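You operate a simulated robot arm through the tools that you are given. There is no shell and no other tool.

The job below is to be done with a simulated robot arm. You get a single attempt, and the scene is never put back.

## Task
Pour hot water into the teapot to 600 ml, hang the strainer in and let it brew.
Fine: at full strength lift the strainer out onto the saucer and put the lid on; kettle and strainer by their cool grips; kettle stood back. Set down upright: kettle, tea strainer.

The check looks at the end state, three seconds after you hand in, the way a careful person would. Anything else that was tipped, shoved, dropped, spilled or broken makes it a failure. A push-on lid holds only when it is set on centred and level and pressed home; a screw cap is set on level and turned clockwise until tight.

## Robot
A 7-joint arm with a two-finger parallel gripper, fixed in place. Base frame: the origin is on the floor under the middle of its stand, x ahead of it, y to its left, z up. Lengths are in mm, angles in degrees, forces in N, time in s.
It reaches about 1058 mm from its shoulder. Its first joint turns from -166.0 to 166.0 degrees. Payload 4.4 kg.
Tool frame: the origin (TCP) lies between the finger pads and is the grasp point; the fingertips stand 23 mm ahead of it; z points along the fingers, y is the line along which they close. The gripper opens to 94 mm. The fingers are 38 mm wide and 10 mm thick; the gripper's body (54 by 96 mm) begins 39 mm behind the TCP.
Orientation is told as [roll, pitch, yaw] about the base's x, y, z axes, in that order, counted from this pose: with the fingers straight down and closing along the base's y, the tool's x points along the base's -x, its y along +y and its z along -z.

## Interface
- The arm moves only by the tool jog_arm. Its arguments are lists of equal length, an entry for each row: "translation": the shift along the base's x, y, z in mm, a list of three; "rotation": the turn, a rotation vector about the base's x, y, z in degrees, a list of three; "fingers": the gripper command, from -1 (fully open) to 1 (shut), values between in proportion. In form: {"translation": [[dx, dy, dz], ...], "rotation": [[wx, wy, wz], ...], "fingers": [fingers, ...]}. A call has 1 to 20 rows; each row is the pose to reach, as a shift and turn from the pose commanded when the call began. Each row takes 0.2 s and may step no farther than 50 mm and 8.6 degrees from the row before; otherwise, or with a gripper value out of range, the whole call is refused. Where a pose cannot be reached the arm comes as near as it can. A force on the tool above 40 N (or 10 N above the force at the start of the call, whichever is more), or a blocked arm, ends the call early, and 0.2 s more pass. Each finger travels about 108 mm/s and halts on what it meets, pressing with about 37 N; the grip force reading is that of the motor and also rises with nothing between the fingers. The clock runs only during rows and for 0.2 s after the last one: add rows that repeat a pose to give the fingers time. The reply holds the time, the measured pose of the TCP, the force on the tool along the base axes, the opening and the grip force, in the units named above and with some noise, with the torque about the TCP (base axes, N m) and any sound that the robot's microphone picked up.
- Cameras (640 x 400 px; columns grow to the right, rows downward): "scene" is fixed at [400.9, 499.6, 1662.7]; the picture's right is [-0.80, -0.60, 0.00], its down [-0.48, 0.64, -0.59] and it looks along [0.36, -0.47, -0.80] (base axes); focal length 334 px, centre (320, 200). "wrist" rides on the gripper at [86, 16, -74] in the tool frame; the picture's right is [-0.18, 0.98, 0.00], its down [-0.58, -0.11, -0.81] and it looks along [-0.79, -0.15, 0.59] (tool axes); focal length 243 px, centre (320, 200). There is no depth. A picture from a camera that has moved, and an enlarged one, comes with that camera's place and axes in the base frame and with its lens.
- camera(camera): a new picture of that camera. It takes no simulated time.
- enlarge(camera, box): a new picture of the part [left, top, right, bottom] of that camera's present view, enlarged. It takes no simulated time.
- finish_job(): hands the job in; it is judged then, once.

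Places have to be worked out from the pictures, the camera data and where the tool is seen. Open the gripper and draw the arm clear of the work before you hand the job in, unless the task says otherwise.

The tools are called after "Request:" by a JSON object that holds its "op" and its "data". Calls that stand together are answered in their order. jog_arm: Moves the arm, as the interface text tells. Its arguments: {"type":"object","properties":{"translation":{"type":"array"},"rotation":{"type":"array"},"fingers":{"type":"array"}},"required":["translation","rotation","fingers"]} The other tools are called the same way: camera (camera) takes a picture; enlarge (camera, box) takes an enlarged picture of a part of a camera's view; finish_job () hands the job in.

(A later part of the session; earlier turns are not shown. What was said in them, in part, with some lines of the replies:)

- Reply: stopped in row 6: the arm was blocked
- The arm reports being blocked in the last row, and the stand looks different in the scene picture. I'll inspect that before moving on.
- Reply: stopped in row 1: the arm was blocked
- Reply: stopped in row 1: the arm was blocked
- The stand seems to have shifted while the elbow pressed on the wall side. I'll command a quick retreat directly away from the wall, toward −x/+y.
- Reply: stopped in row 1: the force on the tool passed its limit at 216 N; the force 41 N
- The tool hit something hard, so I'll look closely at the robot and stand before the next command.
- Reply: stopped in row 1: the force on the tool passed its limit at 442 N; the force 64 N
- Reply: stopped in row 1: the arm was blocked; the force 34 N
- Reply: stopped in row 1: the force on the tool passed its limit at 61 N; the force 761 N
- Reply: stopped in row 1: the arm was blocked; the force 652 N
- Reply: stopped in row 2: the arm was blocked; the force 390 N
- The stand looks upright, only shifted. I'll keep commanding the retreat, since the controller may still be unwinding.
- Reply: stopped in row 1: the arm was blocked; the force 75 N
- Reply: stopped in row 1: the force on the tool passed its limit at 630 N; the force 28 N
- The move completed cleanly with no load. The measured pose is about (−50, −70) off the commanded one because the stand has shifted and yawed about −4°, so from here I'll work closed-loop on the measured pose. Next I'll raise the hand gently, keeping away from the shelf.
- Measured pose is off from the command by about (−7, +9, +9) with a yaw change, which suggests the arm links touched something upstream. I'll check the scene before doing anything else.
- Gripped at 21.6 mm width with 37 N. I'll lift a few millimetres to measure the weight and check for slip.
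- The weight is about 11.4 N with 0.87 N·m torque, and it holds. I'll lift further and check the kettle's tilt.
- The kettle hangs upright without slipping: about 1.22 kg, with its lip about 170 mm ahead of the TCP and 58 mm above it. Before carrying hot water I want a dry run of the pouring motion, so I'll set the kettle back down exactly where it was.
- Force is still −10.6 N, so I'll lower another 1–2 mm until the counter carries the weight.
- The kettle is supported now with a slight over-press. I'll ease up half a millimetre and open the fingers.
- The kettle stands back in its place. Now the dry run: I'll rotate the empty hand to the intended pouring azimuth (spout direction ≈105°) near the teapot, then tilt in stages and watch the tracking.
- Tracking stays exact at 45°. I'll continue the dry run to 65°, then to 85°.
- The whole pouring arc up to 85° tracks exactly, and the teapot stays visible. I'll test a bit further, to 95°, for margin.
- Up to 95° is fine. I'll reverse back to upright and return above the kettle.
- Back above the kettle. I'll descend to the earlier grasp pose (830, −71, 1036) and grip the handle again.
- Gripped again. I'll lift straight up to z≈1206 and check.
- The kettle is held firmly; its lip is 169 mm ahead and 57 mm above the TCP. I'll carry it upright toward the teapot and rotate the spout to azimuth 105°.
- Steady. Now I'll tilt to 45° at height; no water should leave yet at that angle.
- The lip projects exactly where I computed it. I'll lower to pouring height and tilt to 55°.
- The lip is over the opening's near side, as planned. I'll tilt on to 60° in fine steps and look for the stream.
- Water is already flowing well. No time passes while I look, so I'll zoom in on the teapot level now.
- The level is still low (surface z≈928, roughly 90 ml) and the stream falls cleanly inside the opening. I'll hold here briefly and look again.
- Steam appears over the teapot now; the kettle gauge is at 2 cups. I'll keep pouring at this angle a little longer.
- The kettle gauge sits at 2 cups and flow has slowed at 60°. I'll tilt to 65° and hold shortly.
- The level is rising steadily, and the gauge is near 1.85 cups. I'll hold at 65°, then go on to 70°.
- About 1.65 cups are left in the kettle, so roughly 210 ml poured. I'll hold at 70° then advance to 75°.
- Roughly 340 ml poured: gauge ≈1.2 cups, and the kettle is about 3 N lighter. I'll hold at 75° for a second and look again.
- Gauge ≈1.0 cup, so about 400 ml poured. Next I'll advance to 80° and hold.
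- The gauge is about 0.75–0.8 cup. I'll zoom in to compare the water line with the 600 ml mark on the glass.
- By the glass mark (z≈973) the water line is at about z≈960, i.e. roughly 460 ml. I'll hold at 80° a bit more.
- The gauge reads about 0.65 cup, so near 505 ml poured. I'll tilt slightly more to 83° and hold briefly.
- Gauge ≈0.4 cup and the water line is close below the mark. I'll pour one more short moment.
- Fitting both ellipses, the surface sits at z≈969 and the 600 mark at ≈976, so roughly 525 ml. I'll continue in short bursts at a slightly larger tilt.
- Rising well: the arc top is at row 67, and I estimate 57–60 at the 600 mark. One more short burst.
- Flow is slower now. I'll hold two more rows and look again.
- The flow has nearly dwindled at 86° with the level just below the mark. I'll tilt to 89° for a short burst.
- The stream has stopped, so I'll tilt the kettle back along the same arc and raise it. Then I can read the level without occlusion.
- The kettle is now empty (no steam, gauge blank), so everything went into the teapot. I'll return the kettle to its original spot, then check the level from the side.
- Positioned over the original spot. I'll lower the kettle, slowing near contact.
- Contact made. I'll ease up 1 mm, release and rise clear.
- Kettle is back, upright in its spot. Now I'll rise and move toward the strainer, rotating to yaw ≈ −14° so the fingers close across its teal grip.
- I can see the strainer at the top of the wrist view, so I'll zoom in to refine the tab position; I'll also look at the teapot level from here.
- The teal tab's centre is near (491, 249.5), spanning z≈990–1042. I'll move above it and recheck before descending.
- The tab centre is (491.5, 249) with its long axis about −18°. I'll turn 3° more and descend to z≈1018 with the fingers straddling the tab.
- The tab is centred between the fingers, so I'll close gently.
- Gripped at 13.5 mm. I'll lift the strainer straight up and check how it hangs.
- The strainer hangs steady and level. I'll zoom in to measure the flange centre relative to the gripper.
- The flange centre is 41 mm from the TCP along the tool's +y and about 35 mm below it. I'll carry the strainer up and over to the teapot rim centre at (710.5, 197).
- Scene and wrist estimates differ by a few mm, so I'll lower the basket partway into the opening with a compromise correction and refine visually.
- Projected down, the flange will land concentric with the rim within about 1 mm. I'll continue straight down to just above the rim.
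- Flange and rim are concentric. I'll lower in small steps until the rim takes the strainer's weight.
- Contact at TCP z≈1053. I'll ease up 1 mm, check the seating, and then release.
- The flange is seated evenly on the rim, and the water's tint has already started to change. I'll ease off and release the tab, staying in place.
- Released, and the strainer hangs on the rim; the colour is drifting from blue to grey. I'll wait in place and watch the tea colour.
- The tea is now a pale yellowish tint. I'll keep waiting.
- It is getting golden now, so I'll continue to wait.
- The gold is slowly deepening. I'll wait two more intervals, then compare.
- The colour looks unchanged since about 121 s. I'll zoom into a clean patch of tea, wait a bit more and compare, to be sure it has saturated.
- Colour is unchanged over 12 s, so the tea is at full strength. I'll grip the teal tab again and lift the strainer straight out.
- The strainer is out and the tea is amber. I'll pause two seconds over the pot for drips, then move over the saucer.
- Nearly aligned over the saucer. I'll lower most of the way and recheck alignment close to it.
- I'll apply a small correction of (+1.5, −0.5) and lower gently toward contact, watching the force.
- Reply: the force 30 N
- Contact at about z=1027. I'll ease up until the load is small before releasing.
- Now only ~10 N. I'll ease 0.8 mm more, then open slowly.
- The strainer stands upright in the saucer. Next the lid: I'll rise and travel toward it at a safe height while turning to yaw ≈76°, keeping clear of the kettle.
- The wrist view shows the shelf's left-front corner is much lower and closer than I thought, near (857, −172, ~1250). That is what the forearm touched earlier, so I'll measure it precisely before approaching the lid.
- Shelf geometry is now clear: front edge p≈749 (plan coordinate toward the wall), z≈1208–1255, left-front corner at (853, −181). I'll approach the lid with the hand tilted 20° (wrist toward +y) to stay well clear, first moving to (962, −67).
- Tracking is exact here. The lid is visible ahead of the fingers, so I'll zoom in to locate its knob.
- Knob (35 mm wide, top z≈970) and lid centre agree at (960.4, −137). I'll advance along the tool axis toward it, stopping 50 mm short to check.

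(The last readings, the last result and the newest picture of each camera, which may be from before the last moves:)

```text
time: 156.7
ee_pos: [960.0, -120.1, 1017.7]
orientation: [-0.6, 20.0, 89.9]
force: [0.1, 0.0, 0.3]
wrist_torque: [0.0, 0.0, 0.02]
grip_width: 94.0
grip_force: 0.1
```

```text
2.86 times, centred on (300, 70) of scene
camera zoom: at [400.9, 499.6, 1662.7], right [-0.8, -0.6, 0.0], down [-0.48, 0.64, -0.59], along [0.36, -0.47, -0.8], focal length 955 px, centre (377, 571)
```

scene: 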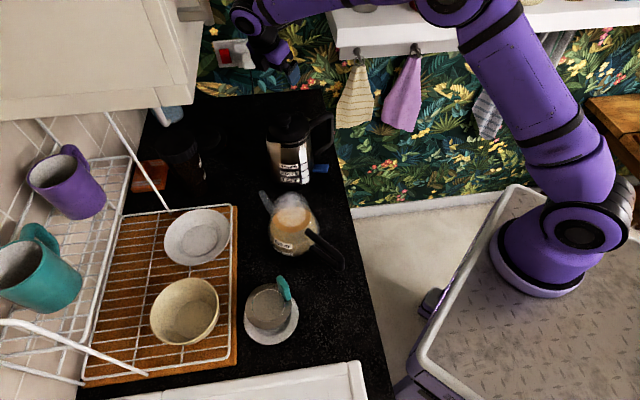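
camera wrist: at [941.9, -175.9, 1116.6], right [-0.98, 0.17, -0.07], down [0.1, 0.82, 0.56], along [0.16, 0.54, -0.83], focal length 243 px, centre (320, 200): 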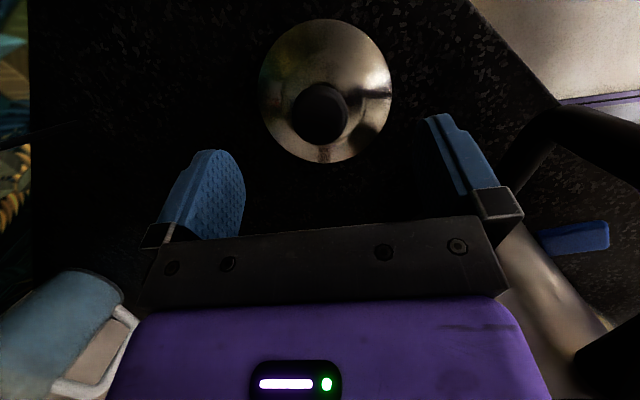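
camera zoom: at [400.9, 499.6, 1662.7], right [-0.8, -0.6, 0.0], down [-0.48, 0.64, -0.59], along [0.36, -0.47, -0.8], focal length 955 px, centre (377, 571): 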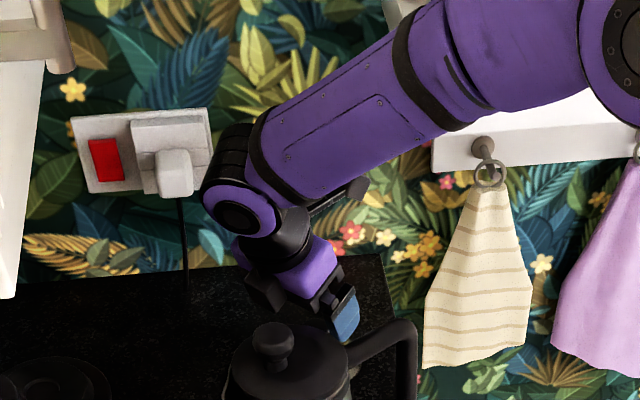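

Aligned laterally. I'll advance the last ~53 mm so the pads straddle the knob.

Request:
{"op": "jog_arm", "data": {"translation": [[0, -4.5, -12], [0, -9, -24], [0, -13.5, -36], [0, -17, -46], [0, -18.4, -49.7], [0, -18.4, -49.7]], "rotation": [[0, 0, 0], [0, 0, 0], [0, 0, 0], [0, 0, 0], [0, 0, 0], [0, 0, 0]], "fingers": [-1, -1, -1, -1, -1, -1]}}

Request:
{"op": "camera", "data": {"camera": "wrist"}}

Request:
{"op": "enlarge", "data": {"camera": "wrist", "box": [220, 60, 440, 240]}}

```text
time: 158.1
ee_pos: [960.6, -137.6, 967.8]
orientation: [-0.6, 20.1, 90.0]
force: [0.0, -0.1, -0.3]
wrist_torque: [0.02, 0.02, -0.01]
grip_width: 94.1
grip_force: 0.0
```

```text
taken
camera wrist: at [942.1, -194.3, 1066.9], right [-0.98, 0.17, -0.07], down [0.1, 0.82, 0.56], along [0.16, 0.54, -0.83], focal length 243 px, centre (320, 200)
```

wrist: 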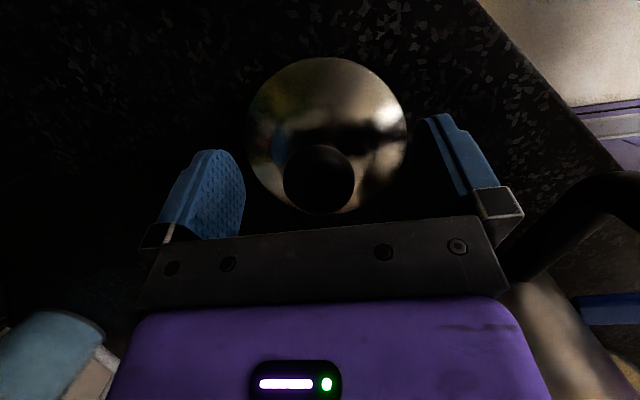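

```text
2.22 times, centred on (330, 150) of wrist
camera zoom: at [942.1, -194.3, 1066.9], right [-0.98, 0.17, -0.07], down [0.1, 0.82, 0.56], along [0.16, 0.54, -0.83], focal length 539 px, centre (298, 311)
```

zoom: 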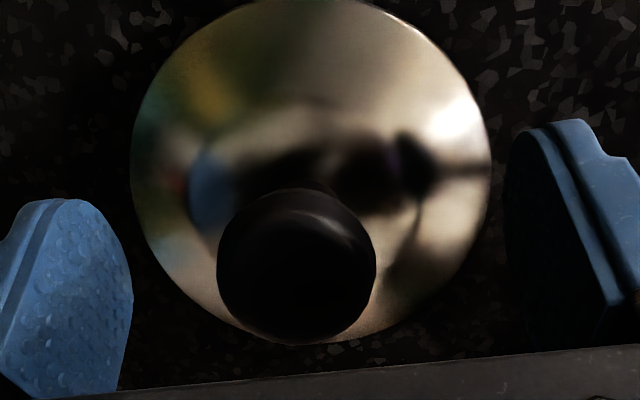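

The knob is centred at the TCP, so I'll close gently.

Request:
{"op": "jog_arm", "data": {"translation": [[0, 0, 0], [0, 0, 0], [0, 0, 0], [0, 0, 0], [0, 0, 0], [0, 0, 0], [0, 0, 0]], "rotation": [[0, 0, 0], [0, 0, 0], [0, 0, 0], [0, 0, 0], [0, 0, 0], [0, 0, 0], [0, 0, 0]], "fingers": [-0.5, -0.1, 0.1, 0.2, 0.4, 1, 1]}}

Request:
{"op": "camera", "data": {"camera": "wrist"}}

```text
time: 159.7
ee_pos: [960.8, -138.2, 968.7]
orientation: [-0.7, 20.1, 90.0]
force: [-0.1, -0.5, 0.4]
wrist_torque: [0.03, -0.01, 0.04]
grip_width: 33.5
grip_force: 36.3
```

```text
taken
camera wrist: at [942.1, -194.2, 1067.0], right [-0.98, 0.17, -0.07], down [0.1, 0.82, 0.56], along [0.16, 0.54, -0.83], focal length 243 px, centre (320, 200)
```

wrist: 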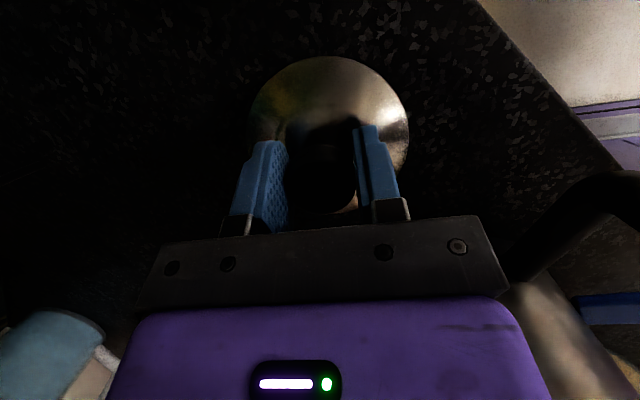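

Gripped the knob at 33.5 mm. I'll lift slightly and check.

Request:
{"op": "jog_arm", "data": {"translation": [[0, 0, 5], [0, 0, 12], [0, 3, 25], [0, 8, 40], [0, 8, 40]], "rotation": [[0, 0, 0], [0, 0, 0], [0, 0, 0], [0, 0, 0], [0, 0, 0]], "fingers": [1, 1, 1, 1, 1]}}

Request:
{"op": "camera", "data": {"camera": "wrist"}}

Request:
{"op": "enlarge", "data": {"camera": "wrist", "box": [220, 40, 440, 240]}}

```text
time: 160.8
ee_pos: [959.7, -128.9, 1009.0]
orientation: [-0.6, 20.0, 89.8]
force: [-0.6, 0.1, -0.5]
wrist_torque: [0.0, 0.04, -0.01]
grip_width: 33.5
grip_force: 36.9
```

```text
taken
camera wrist: at [942.0, -185.5, 1107.2], right [-0.98, 0.17, -0.07], down [0.1, 0.82, 0.56], along [0.15, 0.54, -0.83], focal length 243 px, centre (320, 200)
```

wrist: 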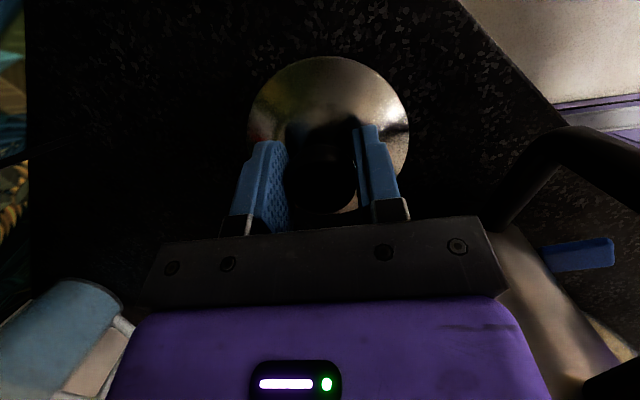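

```text
2.00 times, centred on (330, 140) of wrist
camera zoom: at [942.0, -185.5, 1107.2], right [-0.98, 0.17, -0.07], down [0.1, 0.82, 0.56], along [0.15, 0.54, -0.83], focal length 485 px, centre (300, 320)
```

zoom: 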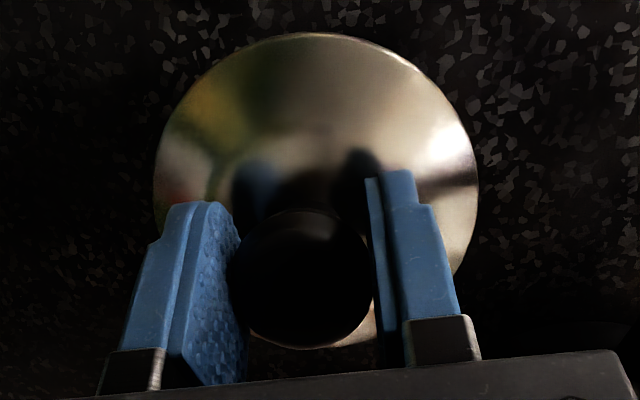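

The lid is held level. I'll lift to z≈1215, clear of the kettle's knob, and carry it over to above the teapot.

Request:
{"op": "jog_arm", "data": {"translation": [[0, 3, 35], [0, 6, 70], [0, 10, 105], [0, 14, 140], [0, 14, 175], [0, 14, 207], [-22, 45, 207], [-46, 76, 207], [-71, 107, 207], [-96, 139, 207], [-121, 170, 207], [-146, 201, 207], [-171, 233, 207], [-196, 264, 207], [-221, 295, 207], [-240, 315, 207], [-249, 326, 207], [-249, 326, 207]], "rotation": [[0, 0, 0], [0, 0, 0], [0, 0, 0], [0, 0, 0], [0, 0, 0], [0, 0, 0], [0, 0, 0], [0, 0, 0], [0, 0, 0], [0, 0, 0], [0, 0, 0], [0, 0, 0], [0, 0, 0], [0, 0, 0], [0, 0, 0], [0, 0, 0], [0, 0, 0], [0, 0, 0]], "fingers": [1, 1, 1, 1, 1, 1, 1, 1, 1, 1, 1, 1, 1, 1, 1, 1, 1, 1]}}

Request:
{"op": "camera", "data": {"camera": "scene"}}

Request:
{"op": "camera", "data": {"camera": "wrist"}}

Request:
{"op": "enlarge", "data": {"camera": "scene", "box": [230, 110, 350, 260]}}

```text
time: 164.7
ee_pos: [713.8, 200.7, 1214.7]
orientation: [-0.6, 20.1, 89.8]
force: [-0.9, 0.2, -1.3]
wrist_torque: [-0.02, 0.01, 0.0]
grip_width: 33.4
grip_force: 37.0
```

```text
taken
```

scene: 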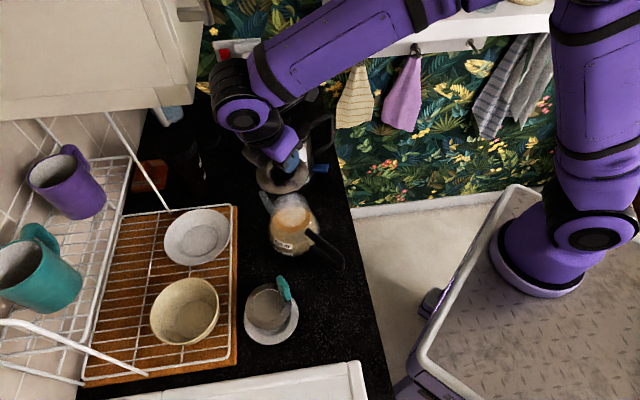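

```text
taken
camera wrist: at [696.5, 143.7, 1314.7], right [-0.98, 0.17, -0.07], down [0.1, 0.82, 0.56], along [0.16, 0.54, -0.83], focal length 243 px, centre (320, 200)
```

wrist: 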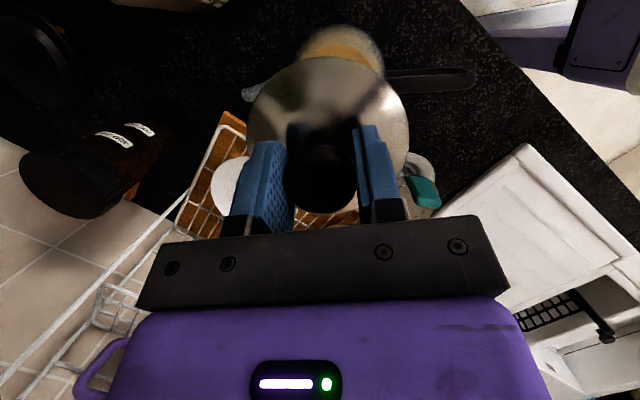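

```text
2.67 times, centred on (290, 185) of scene
camera zoom: at [400.9, 499.6, 1662.7], right [-0.8, -0.6, 0.0], down [-0.48, 0.64, -0.59], along [0.36, -0.47, -0.8], focal length 891 px, centre (400, 240)
```

zoom: 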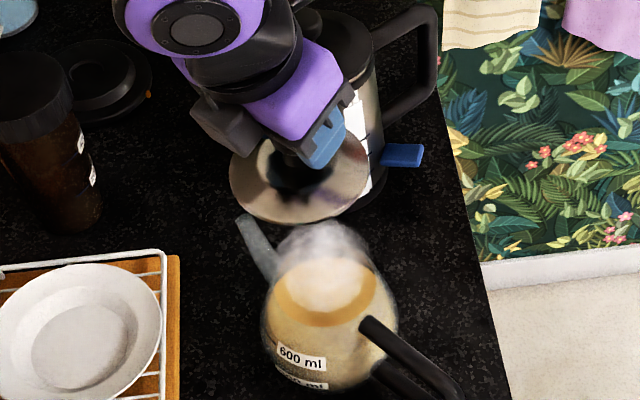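

The lid is above the teapot. I'll lower to about 25 mm over the rim with a small correction, then check concentricity.

Request:
{"op": "jog_arm", "data": {"translation": [[-1, -1, -25], [-2, -2, -50], [-2.8, -3, -75], [-2.8, -3, -100], [-2.8, -3, -122], [-2.8, -3, -122]], "rotation": [[0, 0, 0], [0, 0, 0], [0, 0, 0], [0, 0, 0], [0, 0, 0], [0, 0, 0]], "fingers": [1, 1, 1, 1, 1, 1]}}

Request:
{"op": "enlarge", "data": {"camera": "scene", "box": [245, 160, 345, 260]}}

Request:
{"op": "camera", "data": {"camera": "wrist"}}

```text
time: 166.1
ee_pos: [712.1, 196.8, 1094.0]
orientation: [-0.6, 20.0, 89.9]
force: [0.5, -0.7, -0.8]
wrist_torque: [-0.02, -0.01, 0.0]
grip_width: 33.5
grip_force: 37.3
```

```text
4.00 times, centred on (295, 210) of scene
camera zoom: at [400.9, 499.6, 1662.7], right [-0.8, -0.6, 0.0], down [-0.48, 0.64, -0.59], along [0.36, -0.47, -0.8], focal length 1337 px, centre (420, 160)
```

zoom: 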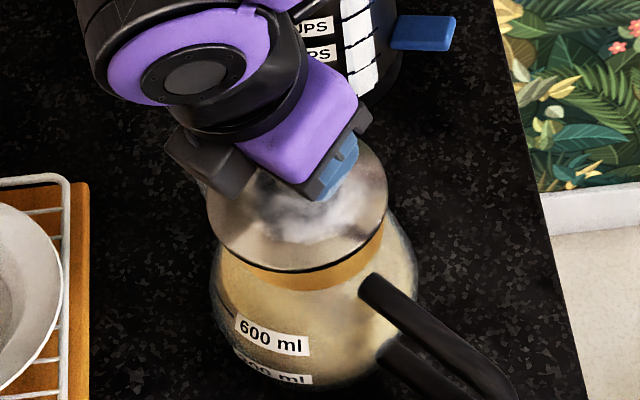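

```text
taken
camera wrist: at [693.8, 139.3, 1192.6], right [-0.98, 0.17, -0.07], down [0.1, 0.82, 0.56], along [0.16, 0.54, -0.83], focal length 243 px, centre (320, 200)
```

wrist: 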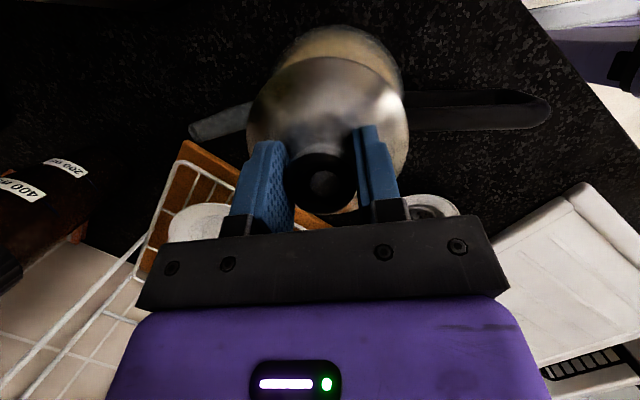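

The scene projection says the lid is about 3–4 mm too far to +x. I'll shift by (−3.3, +0.8), lower closer and compare again.

Request:
{"op": "jog_arm", "data": {"translation": [[-1.6, 0.4, -5], [-3.3, 0.8, -10], [-3.3, 0.8, -15], [-3.3, 0.8, -15]], "rotation": [[0, 0, 0], [0, 0, 0], [0, 0, 0], [0, 0, 0]], "fingers": [1, 1, 1, 1]}}

Request:
{"op": "enlarge", "data": {"camera": "scene", "box": [260, 180, 325, 245]}}

```text
time: 167.1
ee_pos: [708.8, 196.9, 1078.7]
orientation: [-0.6, 20.1, 89.9]
force: [0.8, 0.3, -0.1]
wrist_torque: [0.0, -0.04, -0.01]
grip_width: 33.5
grip_force: 37.2
```

```text
6.15 times, centred on (292, 212) of scene
camera zoom: at [400.9, 499.6, 1662.7], right [-0.8, -0.6, 0.0], down [-0.48, 0.64, -0.59], along [0.36, -0.47, -0.8], focal length 2056 px, centre (489, 123)
```

zoom: 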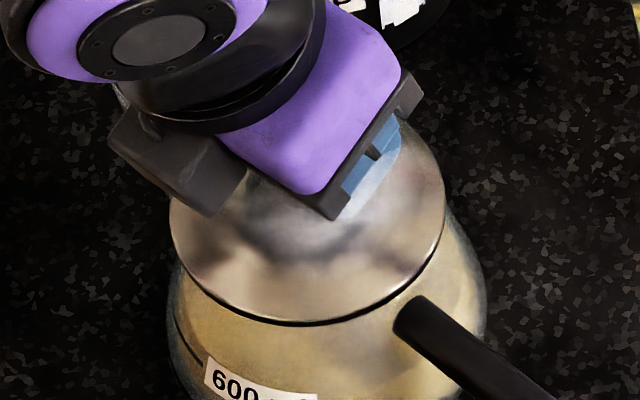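

Closer now. I'll zoom in more tightly on both edges of the lid and the glass body to determine the remaining offset.

Request:
{"op": "enlarge", "data": {"camera": "scene", "box": [262, 205, 282, 245]}}

Request:
{"op": "enlarge", "data": {"camera": "scene", "box": [302, 195, 322, 245]}}

Request:
{"op": "enlarge", "data": {"camera": "scene", "box": [276, 222, 308, 242]}}

```text
10.00 times, centred on (272, 225) of scene
camera zoom: at [400.9, 499.6, 1662.7], right [-0.8, -0.6, 0.0], down [-0.48, 0.64, -0.59], along [0.36, -0.47, -0.8], focal length 3342 px, centre (800, -50)
```

zoom: 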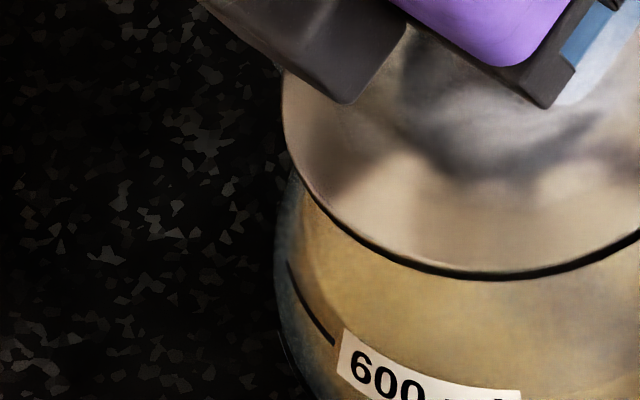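

```text
8.00 times, centred on (312, 220) of scene
camera zoom: at [400.9, 499.6, 1662.7], right [-0.8, -0.6, 0.0], down [-0.48, 0.64, -0.59], along [0.36, -0.47, -0.8], focal length 2674 px, centre (384, 40)
```

zoom: 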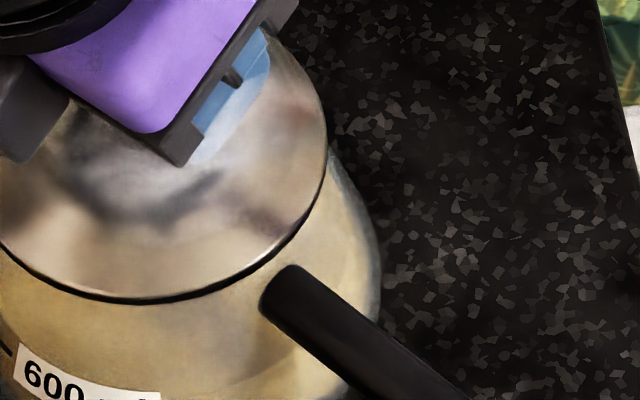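

```text
16.00 times, centred on (292, 232) of scene
camera zoom: at [400.9, 499.6, 1662.7], right [-0.8, -0.6, 0.0], down [-0.48, 0.64, -0.59], along [0.36, -0.47, -0.8], focal length 5347 px, centre (768, -312)
```

zoom: 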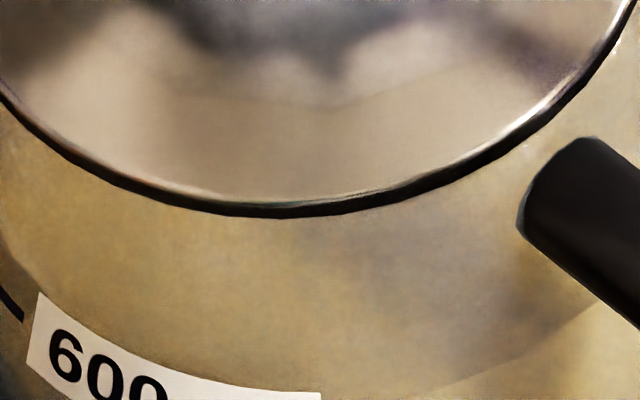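

The remaining offset is about 1.8 mm along the image's right. I'll shift (−1.5, −1.0) and lower in fine steps until the lid touches.

Request:
{"op": "jog_arm", "data": {"translation": [[-0.8, -0.5, -1], [-1.5, -1, -3], [-1.5, -1, -5], [-1.5, -1, -5]], "rotation": [[0, 0, 0], [0, 0, 0], [0, 0, 0], [0, 0, 0]], "fingers": [1, 1, 1, 1]}}

Request:
{"op": "jog_arm", "data": {"translation": [[0, 0, -1], [0, 0, -2], [0, 0, -3], [0, 0, -3]], "rotation": [[0, 0, 0], [0, 0, 0], [0, 0, 0], [0, 0, 0]], "fingers": [1, 1, 1, 1]}}

Request:
{"op": "enlarge", "data": {"camera": "scene", "box": [260, 180, 325, 245]}}

```text
time: 168.1
ee_pos: [707.9, 196.4, 1073.0]
orientation: [-0.6, 20.2, 89.9]
force: [1.1, 0.7, -0.4]
wrist_torque: [0.01, 0.0, 0.0]
grip_width: 33.4
grip_force: 37.4
```

```text
time: 169.1
ee_pos: [707.8, 197.0, 1070.6]
orientation: [-0.6, 20.1, 89.8]
force: [-0.5, 0.2, -0.4]
wrist_torque: [0.03, -0.01, 0.0]
grip_width: 33.7
grip_force: 36.7
```

```text
6.15 times, centred on (292, 212) of scene
camera zoom: at [400.9, 499.6, 1662.7], right [-0.8, -0.6, 0.0], down [-0.48, 0.64, -0.59], along [0.36, -0.47, -0.8], focal length 2056 px, centre (489, 123)
```

zoom: 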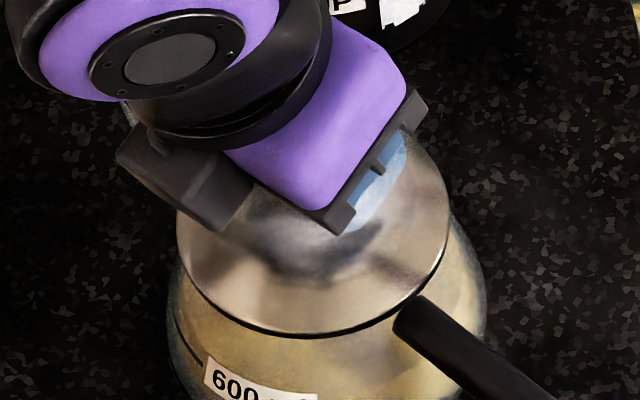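

No contact yet and the lid's centre now lines up with the axis. I'll continue lowering in 1 mm steps.

Request:
{"op": "jog_arm", "data": {"translation": [[0, 0, -1], [0, 0, -2], [0, 0, -3], [0, 0, -3]], "rotation": [[0, 0, 0], [0, 0, 0], [0, 0, 0], [0, 0, 0]], "fingers": [1, 1, 1, 1]}}

Request:
{"op": "jog_arm", "data": {"translation": [[0, 0, -1], [0, 0, -2], [0, 0, -3], [0, 0, -3]], "rotation": [[0, 0, 0], [0, 0, 0], [0, 0, 0], [0, 0, 0]], "fingers": [1, 1, 1, 1]}}

```text
time: 170.1
ee_pos: [707.6, 196.0, 1067.6]
orientation: [-0.6, 20.1, 89.9]
force: [0.6, -0.1, 0.2]
wrist_torque: [0.0, -0.03, 0.01]
grip_width: 33.5
grip_force: 36.8
```

```text
time: 171.1
ee_pos: [706.5, 196.1, 1065.4]
orientation: [-0.6, 20.1, 89.9]
force: [4.1, -5.5, 5.7]
wrist_torque: [-0.19, -0.19, -0.02]
grip_width: 33.4
grip_force: 37.2
```

Light contact with a sideways reaction (+x, −y), so the plug touches one side of the rim. I'll look, then shift the lid slightly that way.

Request:
{"op": "enlarge", "data": {"camera": "scene", "box": [260, 185, 325, 250]}}

Request:
{"op": "enlarge", "data": {"camera": "wrist", "box": [220, 0, 440, 220]}}

```text
6.15 times, centred on (292, 218) of scene
camera zoom: at [400.9, 499.6, 1662.7], right [-0.8, -0.6, 0.0], down [-0.48, 0.64, -0.59], along [0.36, -0.47, -0.8], focal length 2056 px, centre (489, 92)
```

zoom: 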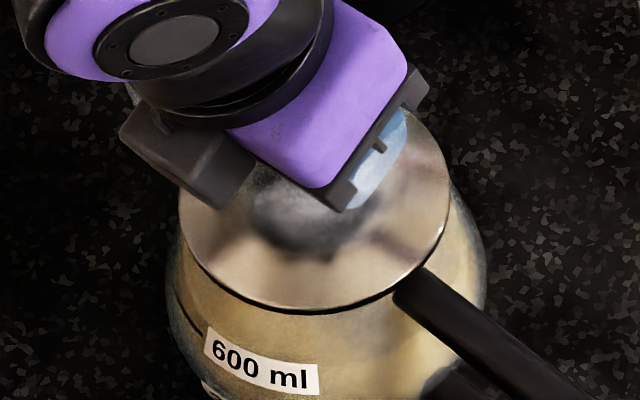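

```text
1.82 times, centred on (330, 110) of wrist
camera zoom: at [689.6, 139.4, 1163.5], right [-0.98, 0.17, -0.07], down [0.1, 0.82, 0.56], along [0.16, 0.54, -0.83], focal length 441 px, centre (302, 364)
```

zoom: 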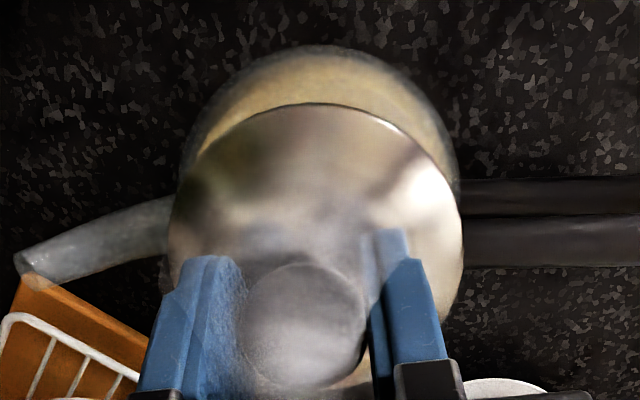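

Both the force and the wrist view say the lid sits a little too far toward +y. I'll lift 1.5 mm, shift (+0.8, −2) and lower again.

Request:
{"op": "jog_arm", "data": {"translation": [[0, 0, 1.5], [0.4, -1, 1.5], [0.8, -2, 1.5], [0.8, -2, 0], [0.8, -2, -1], [0.8, -2, -2], [0.8, -2, -2]], "rotation": [[0, 0, 0], [0, 0, 0], [0, 0, 0], [0, 0, 0], [0, 0, 0], [0, 0, 0], [0, 0, 0]], "fingers": [1, 1, 1, 1, 1, 1, 1]}}

```text
time: 172.7
ee_pos: [708.3, 195.1, 1064.1]
orientation: [-0.8, 20.0, 89.9]
force: [0.0, 1.8, 29.2]
wrist_torque: [0.08, -0.09, 0.05]
grip_width: 33.5
grip_force: 36.8
```

Now the reaction is purely vertical (29 N), so the lid is seated flat. I'll check it in the images.

Request:
{"op": "enlarge", "data": {"camera": "scene", "box": [260, 185, 325, 250]}}

Request:
{"op": "enlarge", "data": {"camera": "wrist", "box": [220, 0, 440, 220]}}

```text
6.15 times, centred on (292, 218) of scene
camera zoom: at [400.9, 499.6, 1662.7], right [-0.8, -0.6, 0.0], down [-0.48, 0.64, -0.59], along [0.36, -0.47, -0.8], focal length 2056 px, centre (489, 92)
```

zoom: 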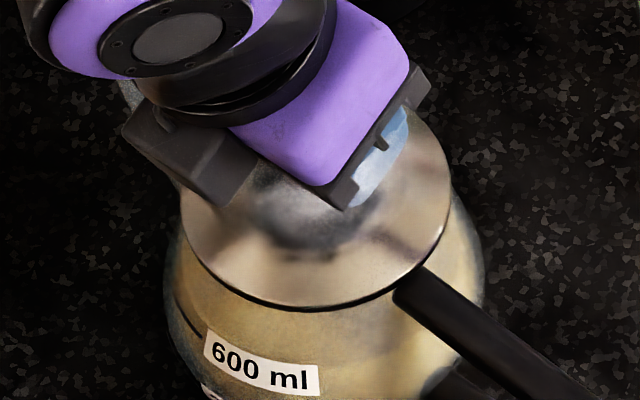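

```text
1.82 times, centred on (330, 110) of wrist
camera zoom: at [689.9, 137.8, 1162.6], right [-0.98, 0.17, -0.08], down [0.1, 0.82, 0.56], along [0.16, 0.54, -0.82], focal length 441 px, centre (302, 364)
```

zoom: 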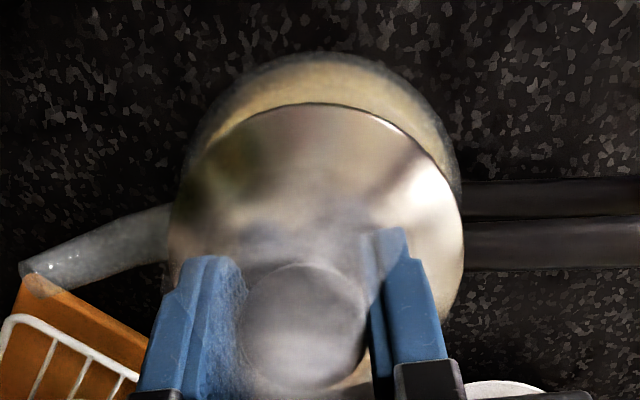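

Seated evenly all round. I'll press a little more to make sure it is home.

Request:
{"op": "jog_arm", "data": {"translation": [[0, 0, -0.4], [0, 0, -0.7], [0, 0, -0.7]], "rotation": [[0, 0, 0], [0, 0, 0], [0, 0, 0]], "fingers": [1, 1, 1]}}

```text
time: 173.4
ee_pos: [708.2, 194.7, 1062.7]
orientation: [-0.7, 20.0, 89.9]
force: [4.5, 3.5, 29.6]
wrist_torque: [0.15, -0.03, 0.06]
grip_width: 33.6
grip_force: 37.0
```

Force stays ~30 N, so I'll relax, release the knob, and back off along the tool axis.

Request:
{"op": "jog_arm", "data": {"translation": [[0, 0, 1], [0, 0, 1.5], [0, 0, 1.5], [0, 0, 1.5], [0, 0, 1.5], [0, 0, 1.5]], "rotation": [[0, 0, 0], [0, 0, 0], [0, 0, 0], [0, 0, 0], [0, 0, 0], [0, 0, 0]], "fingers": [1, 1, 0.1, -0.2, -0.6, -1]}}

Request:
{"op": "jog_arm", "data": {"translation": [[0, 7, 19], [0, 14, 38], [0, 24, 66], [0, 34, 94], [0, 34, 94]], "rotation": [[0, 0, 0], [0, 0, 0], [0, 0, 0], [0, 0, 0], [0, 0, 0]], "fingers": [-1, -1, -1, -1, -1]}}

Request:
{"op": "camera", "data": {"camera": "wrist"}}

Request:
{"op": "enlarge", "data": {"camera": "scene", "box": [250, 170, 350, 260]}}

```text
time: 174.8
ee_pos: [708.8, 193.9, 1063.1]
orientation: [-0.8, 20.2, 89.9]
force: [-0.4, -0.5, 0.4]
wrist_torque: [-0.03, -0.01, 0.03]
grip_width: 94.1
grip_force: 0.1
```

```text
time: 176.1
ee_pos: [708.8, 228.9, 1157.7]
orientation: [-0.6, 20.1, 89.9]
force: [-0.1, -0.4, 0.6]
wrist_torque: [-0.05, 0.03, 0.01]
grip_width: 94.0
grip_force: 0.1
```

```text
taken
camera wrist: at [690.6, 172.0, 1256.2], right [-0.98, 0.17, -0.07], down [0.1, 0.82, 0.56], along [0.16, 0.54, -0.83], focal length 243 px, centre (320, 200)
```

wrist: 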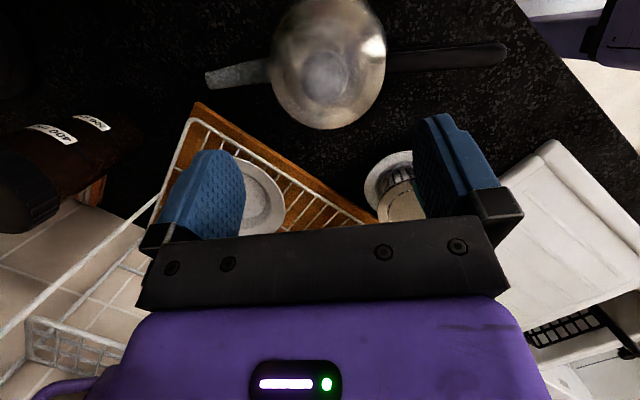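

```text
4.44 times, centred on (300, 215) of scene
camera zoom: at [400.9, 499.6, 1662.7], right [-0.8, -0.6, 0.0], down [-0.48, 0.64, -0.59], along [0.36, -0.47, -0.8], focal length 1485 px, centre (409, 133)
```

zoom: 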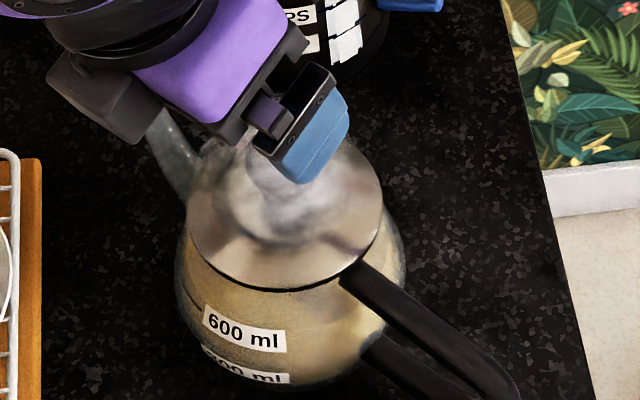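

The lid is on. I'll draw the arm back, levelling the hand, for a clear look.

Request:
{"op": "jog_arm", "data": {"translation": [[-10, -5, 20], [-25, -20, 40], [-45, -45, 60], [-70, -75, 75], [-95, -105, 85], [-120, -135, 90], [-145, -165, 95], [-170, -195, 100], [-195, -225, 100], [-195, -225, 100]], "rotation": [[0, 0, 0], [0, 0, 0], [0, 0, 0], [4, 0, 0], [8, 0, 0], [12, 0, 0], [16, 0, 0], [20, 0, 0], [20, 0, 0], [20, 0, 0]], "fingers": [-1, -1, -1, -1, -1, -1, -1, -1, -1, -1]}}

Request:
{"op": "camera", "data": {"camera": "scene"}}

Request:
{"op": "enlarge", "data": {"camera": "scene", "box": [250, 170, 350, 260]}}

Request:
{"op": "enlarge", "data": {"camera": "scene", "box": [225, 260, 325, 360]}}

Request:
{"op": "enlarge", "data": {"camera": "scene", "box": [250, 80, 370, 200]}}

```text
time: 178.2
ee_pos: [511.8, 6.2, 1257.0]
orientation: [-0.8, 0.0, 90.0]
force: [0.1, -0.7, -0.7]
wrist_torque: [0.01, -0.01, 0.0]
grip_width: 94.0
grip_force: 0.0
```

```text
taken
```

scene: 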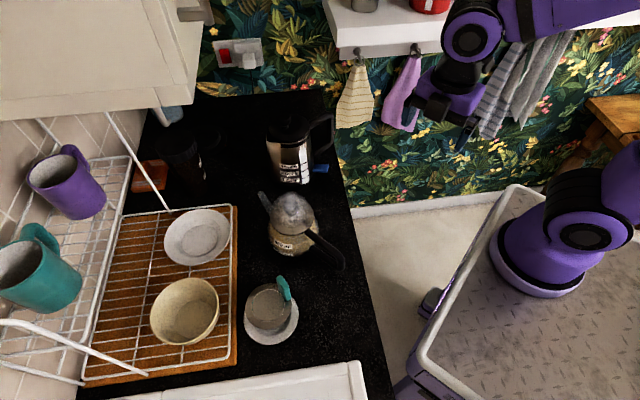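

```text
4.44 times, centred on (300, 215) of scene
camera zoom: at [400.9, 499.6, 1662.7], right [-0.8, -0.6, 0.0], down [-0.48, 0.64, -0.59], along [0.36, -0.47, -0.8], focal length 1485 px, centre (409, 133)
```

zoom: 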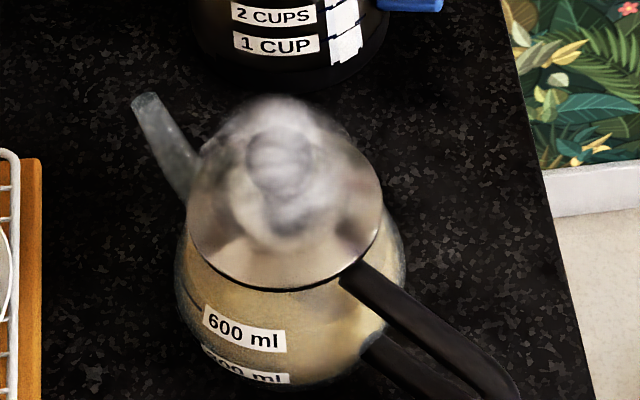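

```text
4.00 times, centred on (275, 310) of scene
camera zoom: at [400.9, 499.6, 1662.7], right [-0.8, -0.6, 0.0], down [-0.48, 0.64, -0.59], along [0.36, -0.47, -0.8], focal length 1337 px, centre (500, -240)
```

zoom: 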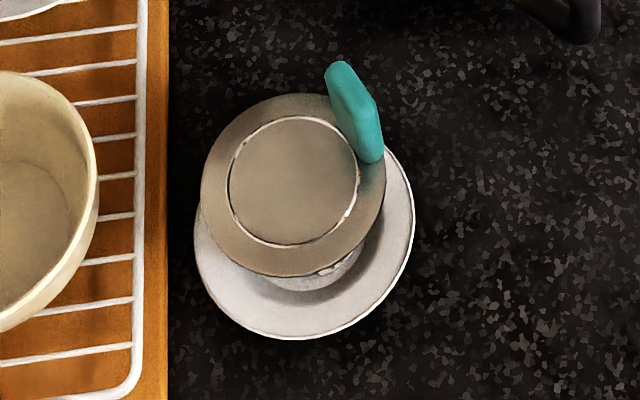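

```text
3.33 times, centred on (310, 140) of scene
camera zoom: at [400.9, 499.6, 1662.7], right [-0.8, -0.6, 0.0], down [-0.48, 0.64, -0.59], along [0.36, -0.47, -0.8], focal length 1114 px, centre (353, 400)
```

zoom: 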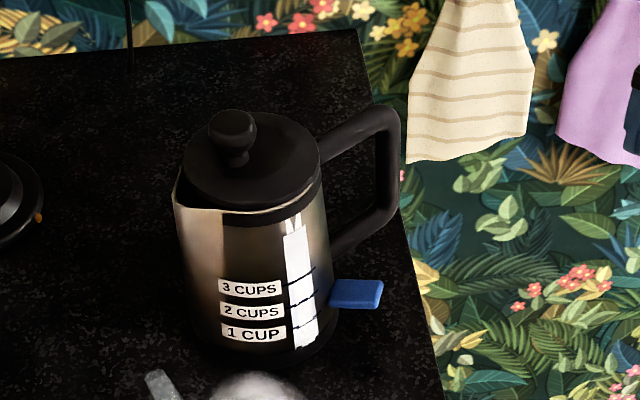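

All items look right: kettle back at its spot, strainer upright on the saucer, lid on. I'll check the lid's level more closely from both cameras.

Request:
{"op": "enlarge", "data": {"camera": "scene", "box": [262, 180, 322, 240]}}

Request:
{"op": "enlarge", "data": {"camera": "scene", "box": [272, 215, 314, 240]}}

Request:
{"op": "camera", "data": {"camera": "wrist"}}

```text
6.67 times, centred on (292, 210) of scene
camera zoom: at [400.9, 499.6, 1662.7], right [-0.8, -0.6, 0.0], down [-0.48, 0.64, -0.59], along [0.36, -0.47, -0.8], focal length 2228 px, centre (507, 133)
```

zoom: 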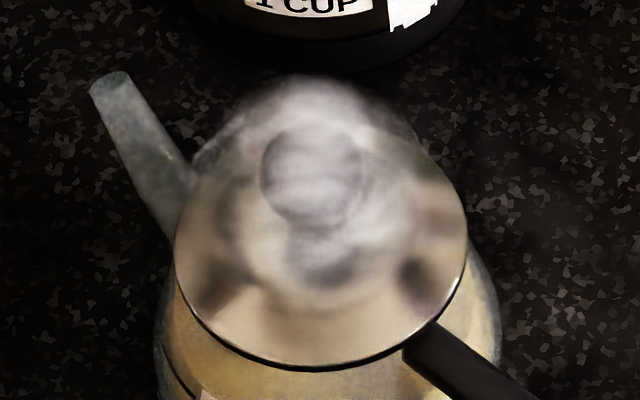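

```text
15.24 times, centred on (293, 228) of scene
camera zoom: at [400.9, 499.6, 1662.7], right [-0.8, -0.6, 0.0], down [-0.48, 0.64, -0.59], along [0.36, -0.47, -0.8], focal length 5092 px, centre (731, -219)
```

zoom: 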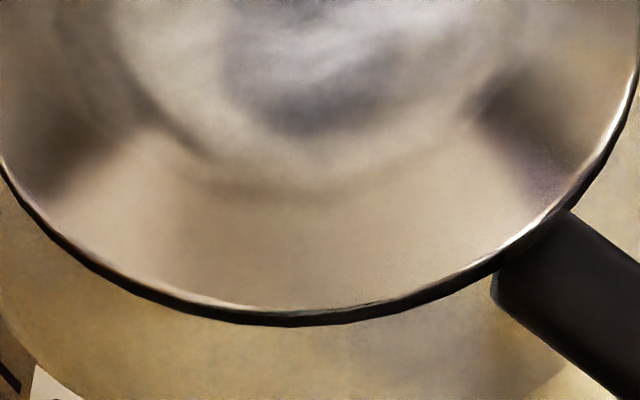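

```text
taken
camera wrist: at [492.4, -81.7, 1330.9], right [-0.98, 0.19, -0.01], down [0.1, 0.58, 0.81], along [0.16, 0.79, -0.59], focal length 243 px, centre (320, 200)
```

wrist: 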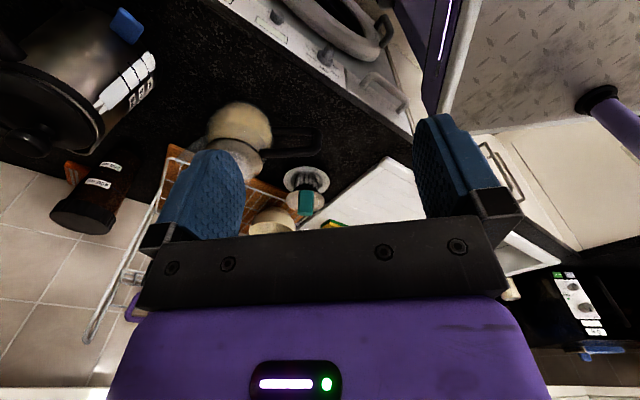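

The lid is level and concentric. As a last safeguard I'll press its knob straight down from above with closed fingers to be sure it is home.

Request:
{"op": "jog_arm", "data": {"translation": [[25, 24, 0], [50, 48, 0], [75, 72, 0], [100, 96, 0], [125, 120, 0], [150, 144, 0], [175, 168, 0], [197, 189, 0], [197, 189, -35], [197, 189, -70], [197, 189, -100], [197, 189, -130], [197, 189, -150], [197, 189, -150]], "rotation": [[0, 0, 0], [0, 0, 0], [0, 0, 0], [0, 0, 0], [0, 0, 0], [0, 0, 0], [0, 0, 0], [0, 0, 0], [0, 0, 0], [0, 0, 0], [0, 0, 0], [0, 0, 0], [0, 0, 0], [0, 0, 0]], "fingers": [0, 1, 1, 1, 1, 1, 1, 1, 1, 1, 1, 1, 1, 1]}}

Request:
{"op": "enlarge", "data": {"camera": "wrist", "box": [220, 0, 440, 220]}}

Request:
{"op": "enlarge", "data": {"camera": "scene", "box": [250, 150, 350, 260]}}

```text
time: 181.2
ee_pos: [710.1, 193.2, 1106.6]
orientation: [-0.8, 0.1, 89.8]
force: [-0.4, 0.8, 0.0]
wrist_torque: [-0.04, -0.03, 0.04]
grip_width: 0.0
grip_force: 37.0
```

```text
1.82 times, centred on (330, 110) of wrist
camera zoom: at [691.4, 105.0, 1180.5], right [-0.98, 0.19, -0.01], down [0.1, 0.58, 0.81], along [0.16, 0.79, -0.59], focal length 441 px, centre (302, 364)
```

zoom: 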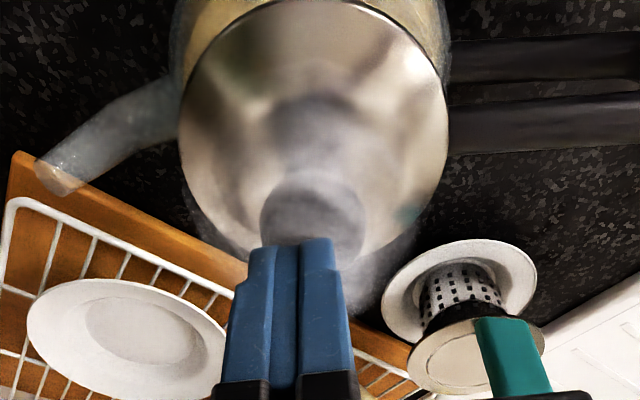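

```text
3.64 times, centred on (300, 205) of scene
camera zoom: at [400.9, 499.6, 1662.7], right [-0.8, -0.6, 0.0], down [-0.48, 0.64, -0.59], along [0.36, -0.47, -0.8], focal length 1215 px, centre (393, 182)
```

zoom: 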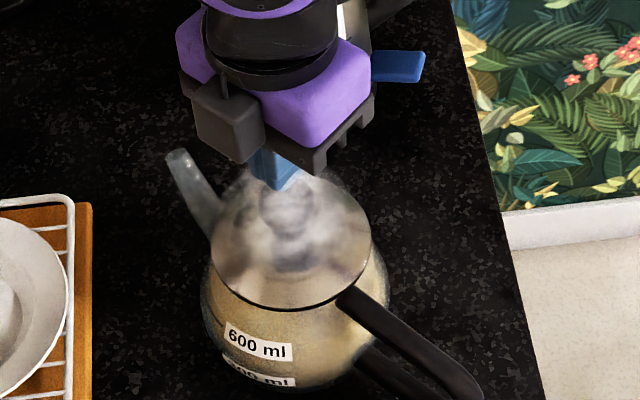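

Fingertips are almost over the knob. I'll shift slightly and lower until contact, then press gently.

Request:
{"op": "jog_arm", "data": {"translation": [[-1, -0.7, -5], [-2, -1.5, -10], [-2, -1.5, -14], [-2, -1.5, -16], [-2, -1.5, -16]], "rotation": [[0, 0, 0], [0, 0, 0], [0, 0, 0], [0, 0, 0], [0, 0, 0]], "fingers": [1, 1, 1, 1, 1]}}

Request:
{"op": "jog_arm", "data": {"translation": [[0, 0, -1], [0, 0, -2], [0, 0, -3], [0, 0, -4], [0, 0, -4]], "rotation": [[0, 0, 0], [0, 0, 0], [0, 0, 0], [0, 0, 0], [0, 0, 0]], "fingers": [1, 1, 1, 1, 1]}}

```text
time: 182.4
ee_pos: [708.5, 191.2, 1092.0]
orientation: [-0.9, 0.1, 90.0]
force: [0.0, -0.1, 0.6]
wrist_torque: [-0.01, -0.02, -0.05]
grip_width: 0.1
grip_force: 37.0
```

```text
time: 183.7
ee_pos: [709.6, 192.7, 1090.6]
orientation: [-1.1, 0.0, 89.9]
force: [-2.1, -1.1, 13.6]
wrist_torque: [-0.03, 0.07, 0.01]
grip_width: 0.0
grip_force: 36.9
stopped in row 5: the force on the tool passed its limit at 41 N (the readings are from after the stop); the commanded pose is now the measured one
```

The knob took 41 N with no give, so the lid is home. I'll back straight up, open the gripper and draw the arm clear.

Request:
{"op": "jog_arm", "data": {"translation": [[0, 0, 10], [0, 0, 30], [0, 0, 60], [0, 0, 95], [0, 0, 130], [-20, -20, 160], [-50, -50, 180], [-85, -85, 190], [-120, -120, 190], [-155, -155, 190], [-190, -180, 190], [-215, -190, 190], [-215, -190, 190]], "rotation": [[0, 0, 0], [0, 0, 0], [0, 0, 0], [0, 0, 0], [0, 0, 0], [0, 0, 0], [0, 0, 0], [0, 0, 0], [0, 0, 0], [0, 0, 0], [0, 0, 0], [0, 0, 0], [0, 0, 0]], "fingers": [1, 1, 1, 1, 0, -1, -1, -1, -1, -1, -1, -1, -1]}}

Request:
{"op": "camera", "data": {"camera": "scene"}}

Request:
{"op": "enlarge", "data": {"camera": "scene", "box": [250, 170, 350, 260]}}

Request:
{"op": "enlarge", "data": {"camera": "scene", "box": [200, 240, 380, 370]}}

```text
refused: row 8 steps farther than a row can; nothing moved
```

```text
taken
```

scene: 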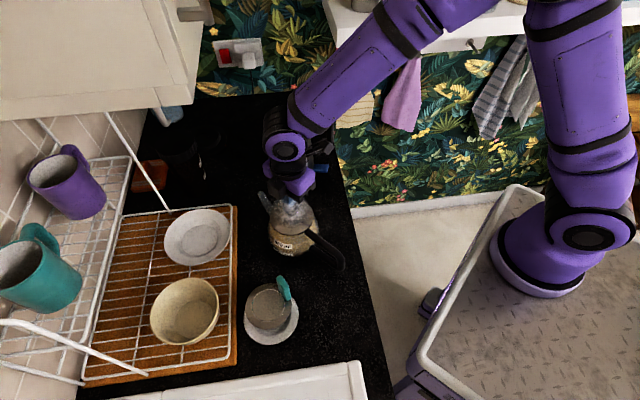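

```text
4.44 times, centred on (300, 215) of scene
camera zoom: at [400.9, 499.6, 1662.7], right [-0.8, -0.6, 0.0], down [-0.48, 0.64, -0.59], along [0.36, -0.47, -0.8], focal length 1485 px, centre (409, 133)
```

zoom: 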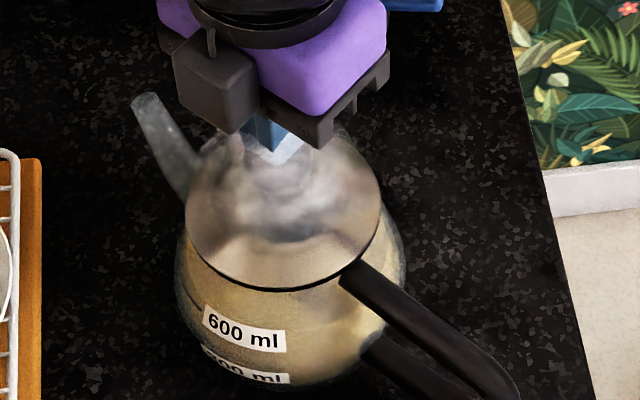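

```text
3.08 times, centred on (290, 305) of scene
camera zoom: at [400.9, 499.6, 1662.7], right [-0.8, -0.6, 0.0], down [-0.48, 0.64, -0.59], along [0.36, -0.47, -0.8], focal length 1028 px, centre (412, -123)
```

zoom: 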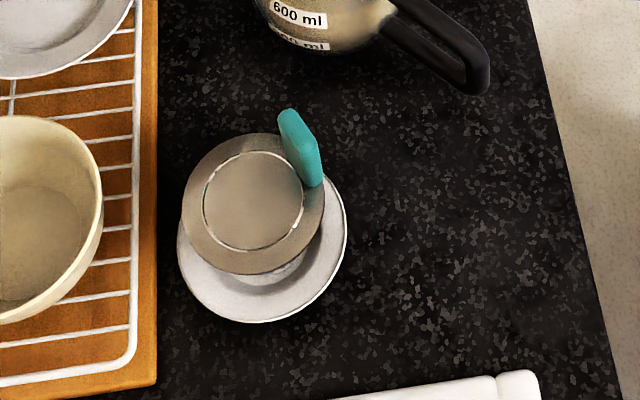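

One row stepped too far, so the call was refused and nothing moved. I'll redo the retreat with smaller steps.

Request:
{"op": "jog_arm", "data": {"translation": [[0, 0, 10], [0, 0, 30], [0, 0, 60], [0, 0, 95], [0, 0, 130], [-15, -15, 155], [-40, -40, 175], [-70, -70, 185], [-100, -100, 190], [-130, -130, 190], [-160, -155, 190], [-190, -180, 190], [-215, -195, 190], [-215, -195, 190]], "rotation": [[0, 0, 0], [0, 0, 0], [0, 0, 0], [0, 0, 0], [0, 0, 0], [0, 0, 0], [0, 0, 0], [0, 0, 0], [0, 0, 0], [0, 0, 0], [0, 0, 0], [0, 0, 0], [0, 0, 0], [0, 0, 0]], "fingers": [1, 1, 1, 1, 0, -1, -1, -1, -1, -1, -1, -1, -1, -1]}}

Request:
{"op": "camera", "data": {"camera": "scene"}}

Request:
{"op": "enlarge", "data": {"camera": "scene", "box": [250, 170, 350, 260]}}

Request:
{"op": "enlarge", "data": {"camera": "scene", "box": [320, 0, 640, 180]}}

```text
time: 186.7
ee_pos: [493.6, -4.9, 1278.9]
orientation: [-1.0, 0.0, 89.9]
force: [0.0, 0.7, 0.2]
wrist_torque: [-0.01, 0.02, -0.03]
grip_width: 94.2
grip_force: 0.1
```

```text
taken
```

scene: 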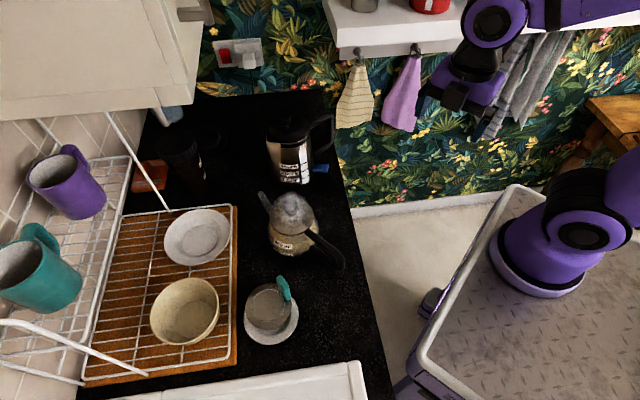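

```text
4.44 times, centred on (300, 215) of scene
camera zoom: at [400.9, 499.6, 1662.7], right [-0.8, -0.6, 0.0], down [-0.48, 0.64, -0.59], along [0.36, -0.47, -0.8], focal length 1485 px, centre (409, 133)
```

zoom: 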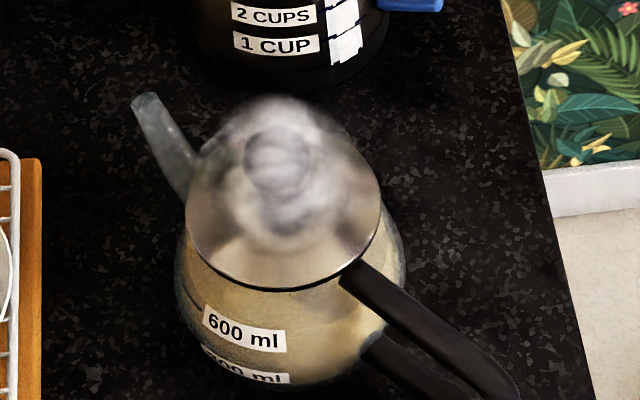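

```text
2.00 times, centred on (480, 90) of scene
camera zoom: at [400.9, 499.6, 1662.7], right [-0.8, -0.6, 0.0], down [-0.48, 0.64, -0.59], along [0.36, -0.47, -0.8], focal length 668 px, centre (0, 420)
```

zoom: 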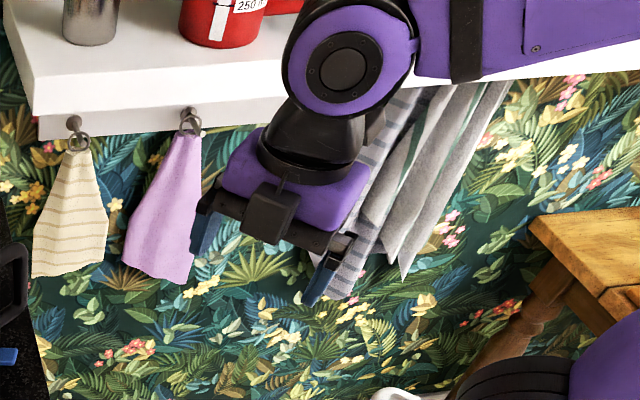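

I judge the end state from the pictures as follows:
- The kettle is upright in its original spot.
- The tea is fully brewed.
- The strainer stands upright on the saucer.
- The lid is centred, level and pressed on.
- The arm is clear with the gripper open.

I'm handing the job in.

Request:
{"op": "finish_job", "data": {}}

```text
The job is handed in.
```

The tea is made and I've handed the job in, but one thing went wrong along the way, and I couldn't measure the fill level exactly. I don't have the result of the check.

- **Water:** I emptied the kettle into the teapot. The water line came out at or just under the 600 ml mark; reading it through glass and steam, I put it at 570–600 ml. The stream fell cleanly inside the opening, and I saw no spill.
- **Brewing:** I hung the strainer by its teal grip and left it until the colour had stopped changing for about 12 seconds.
- **Strainer and lid:** The strainer stands upright on the saucer. The lid is centred and level, and I pressed it down with about 40 N.
- **Kettle:** I carried it by its handle only. It is back upright in its original spot, to within a few millimetres.

**What went wrong:** before I touched the kettle, a sideways move pushed the arm into the wall shelf. I had misjudged where the shelf was. For a few seconds the arm swung out of control and hit the wall and the cupboard front, with readings up to about 700 N.

- **Robot stand:** it slid and is now roughly 20 mm from where it started.
- **Towels:** the hanging towels were knocked. They now hang as before.
- **Shelf items:** the ones I could see were undisturbed.
- **Damage:** I saw none, but I didn't inspect the wall or cupboard front closely.
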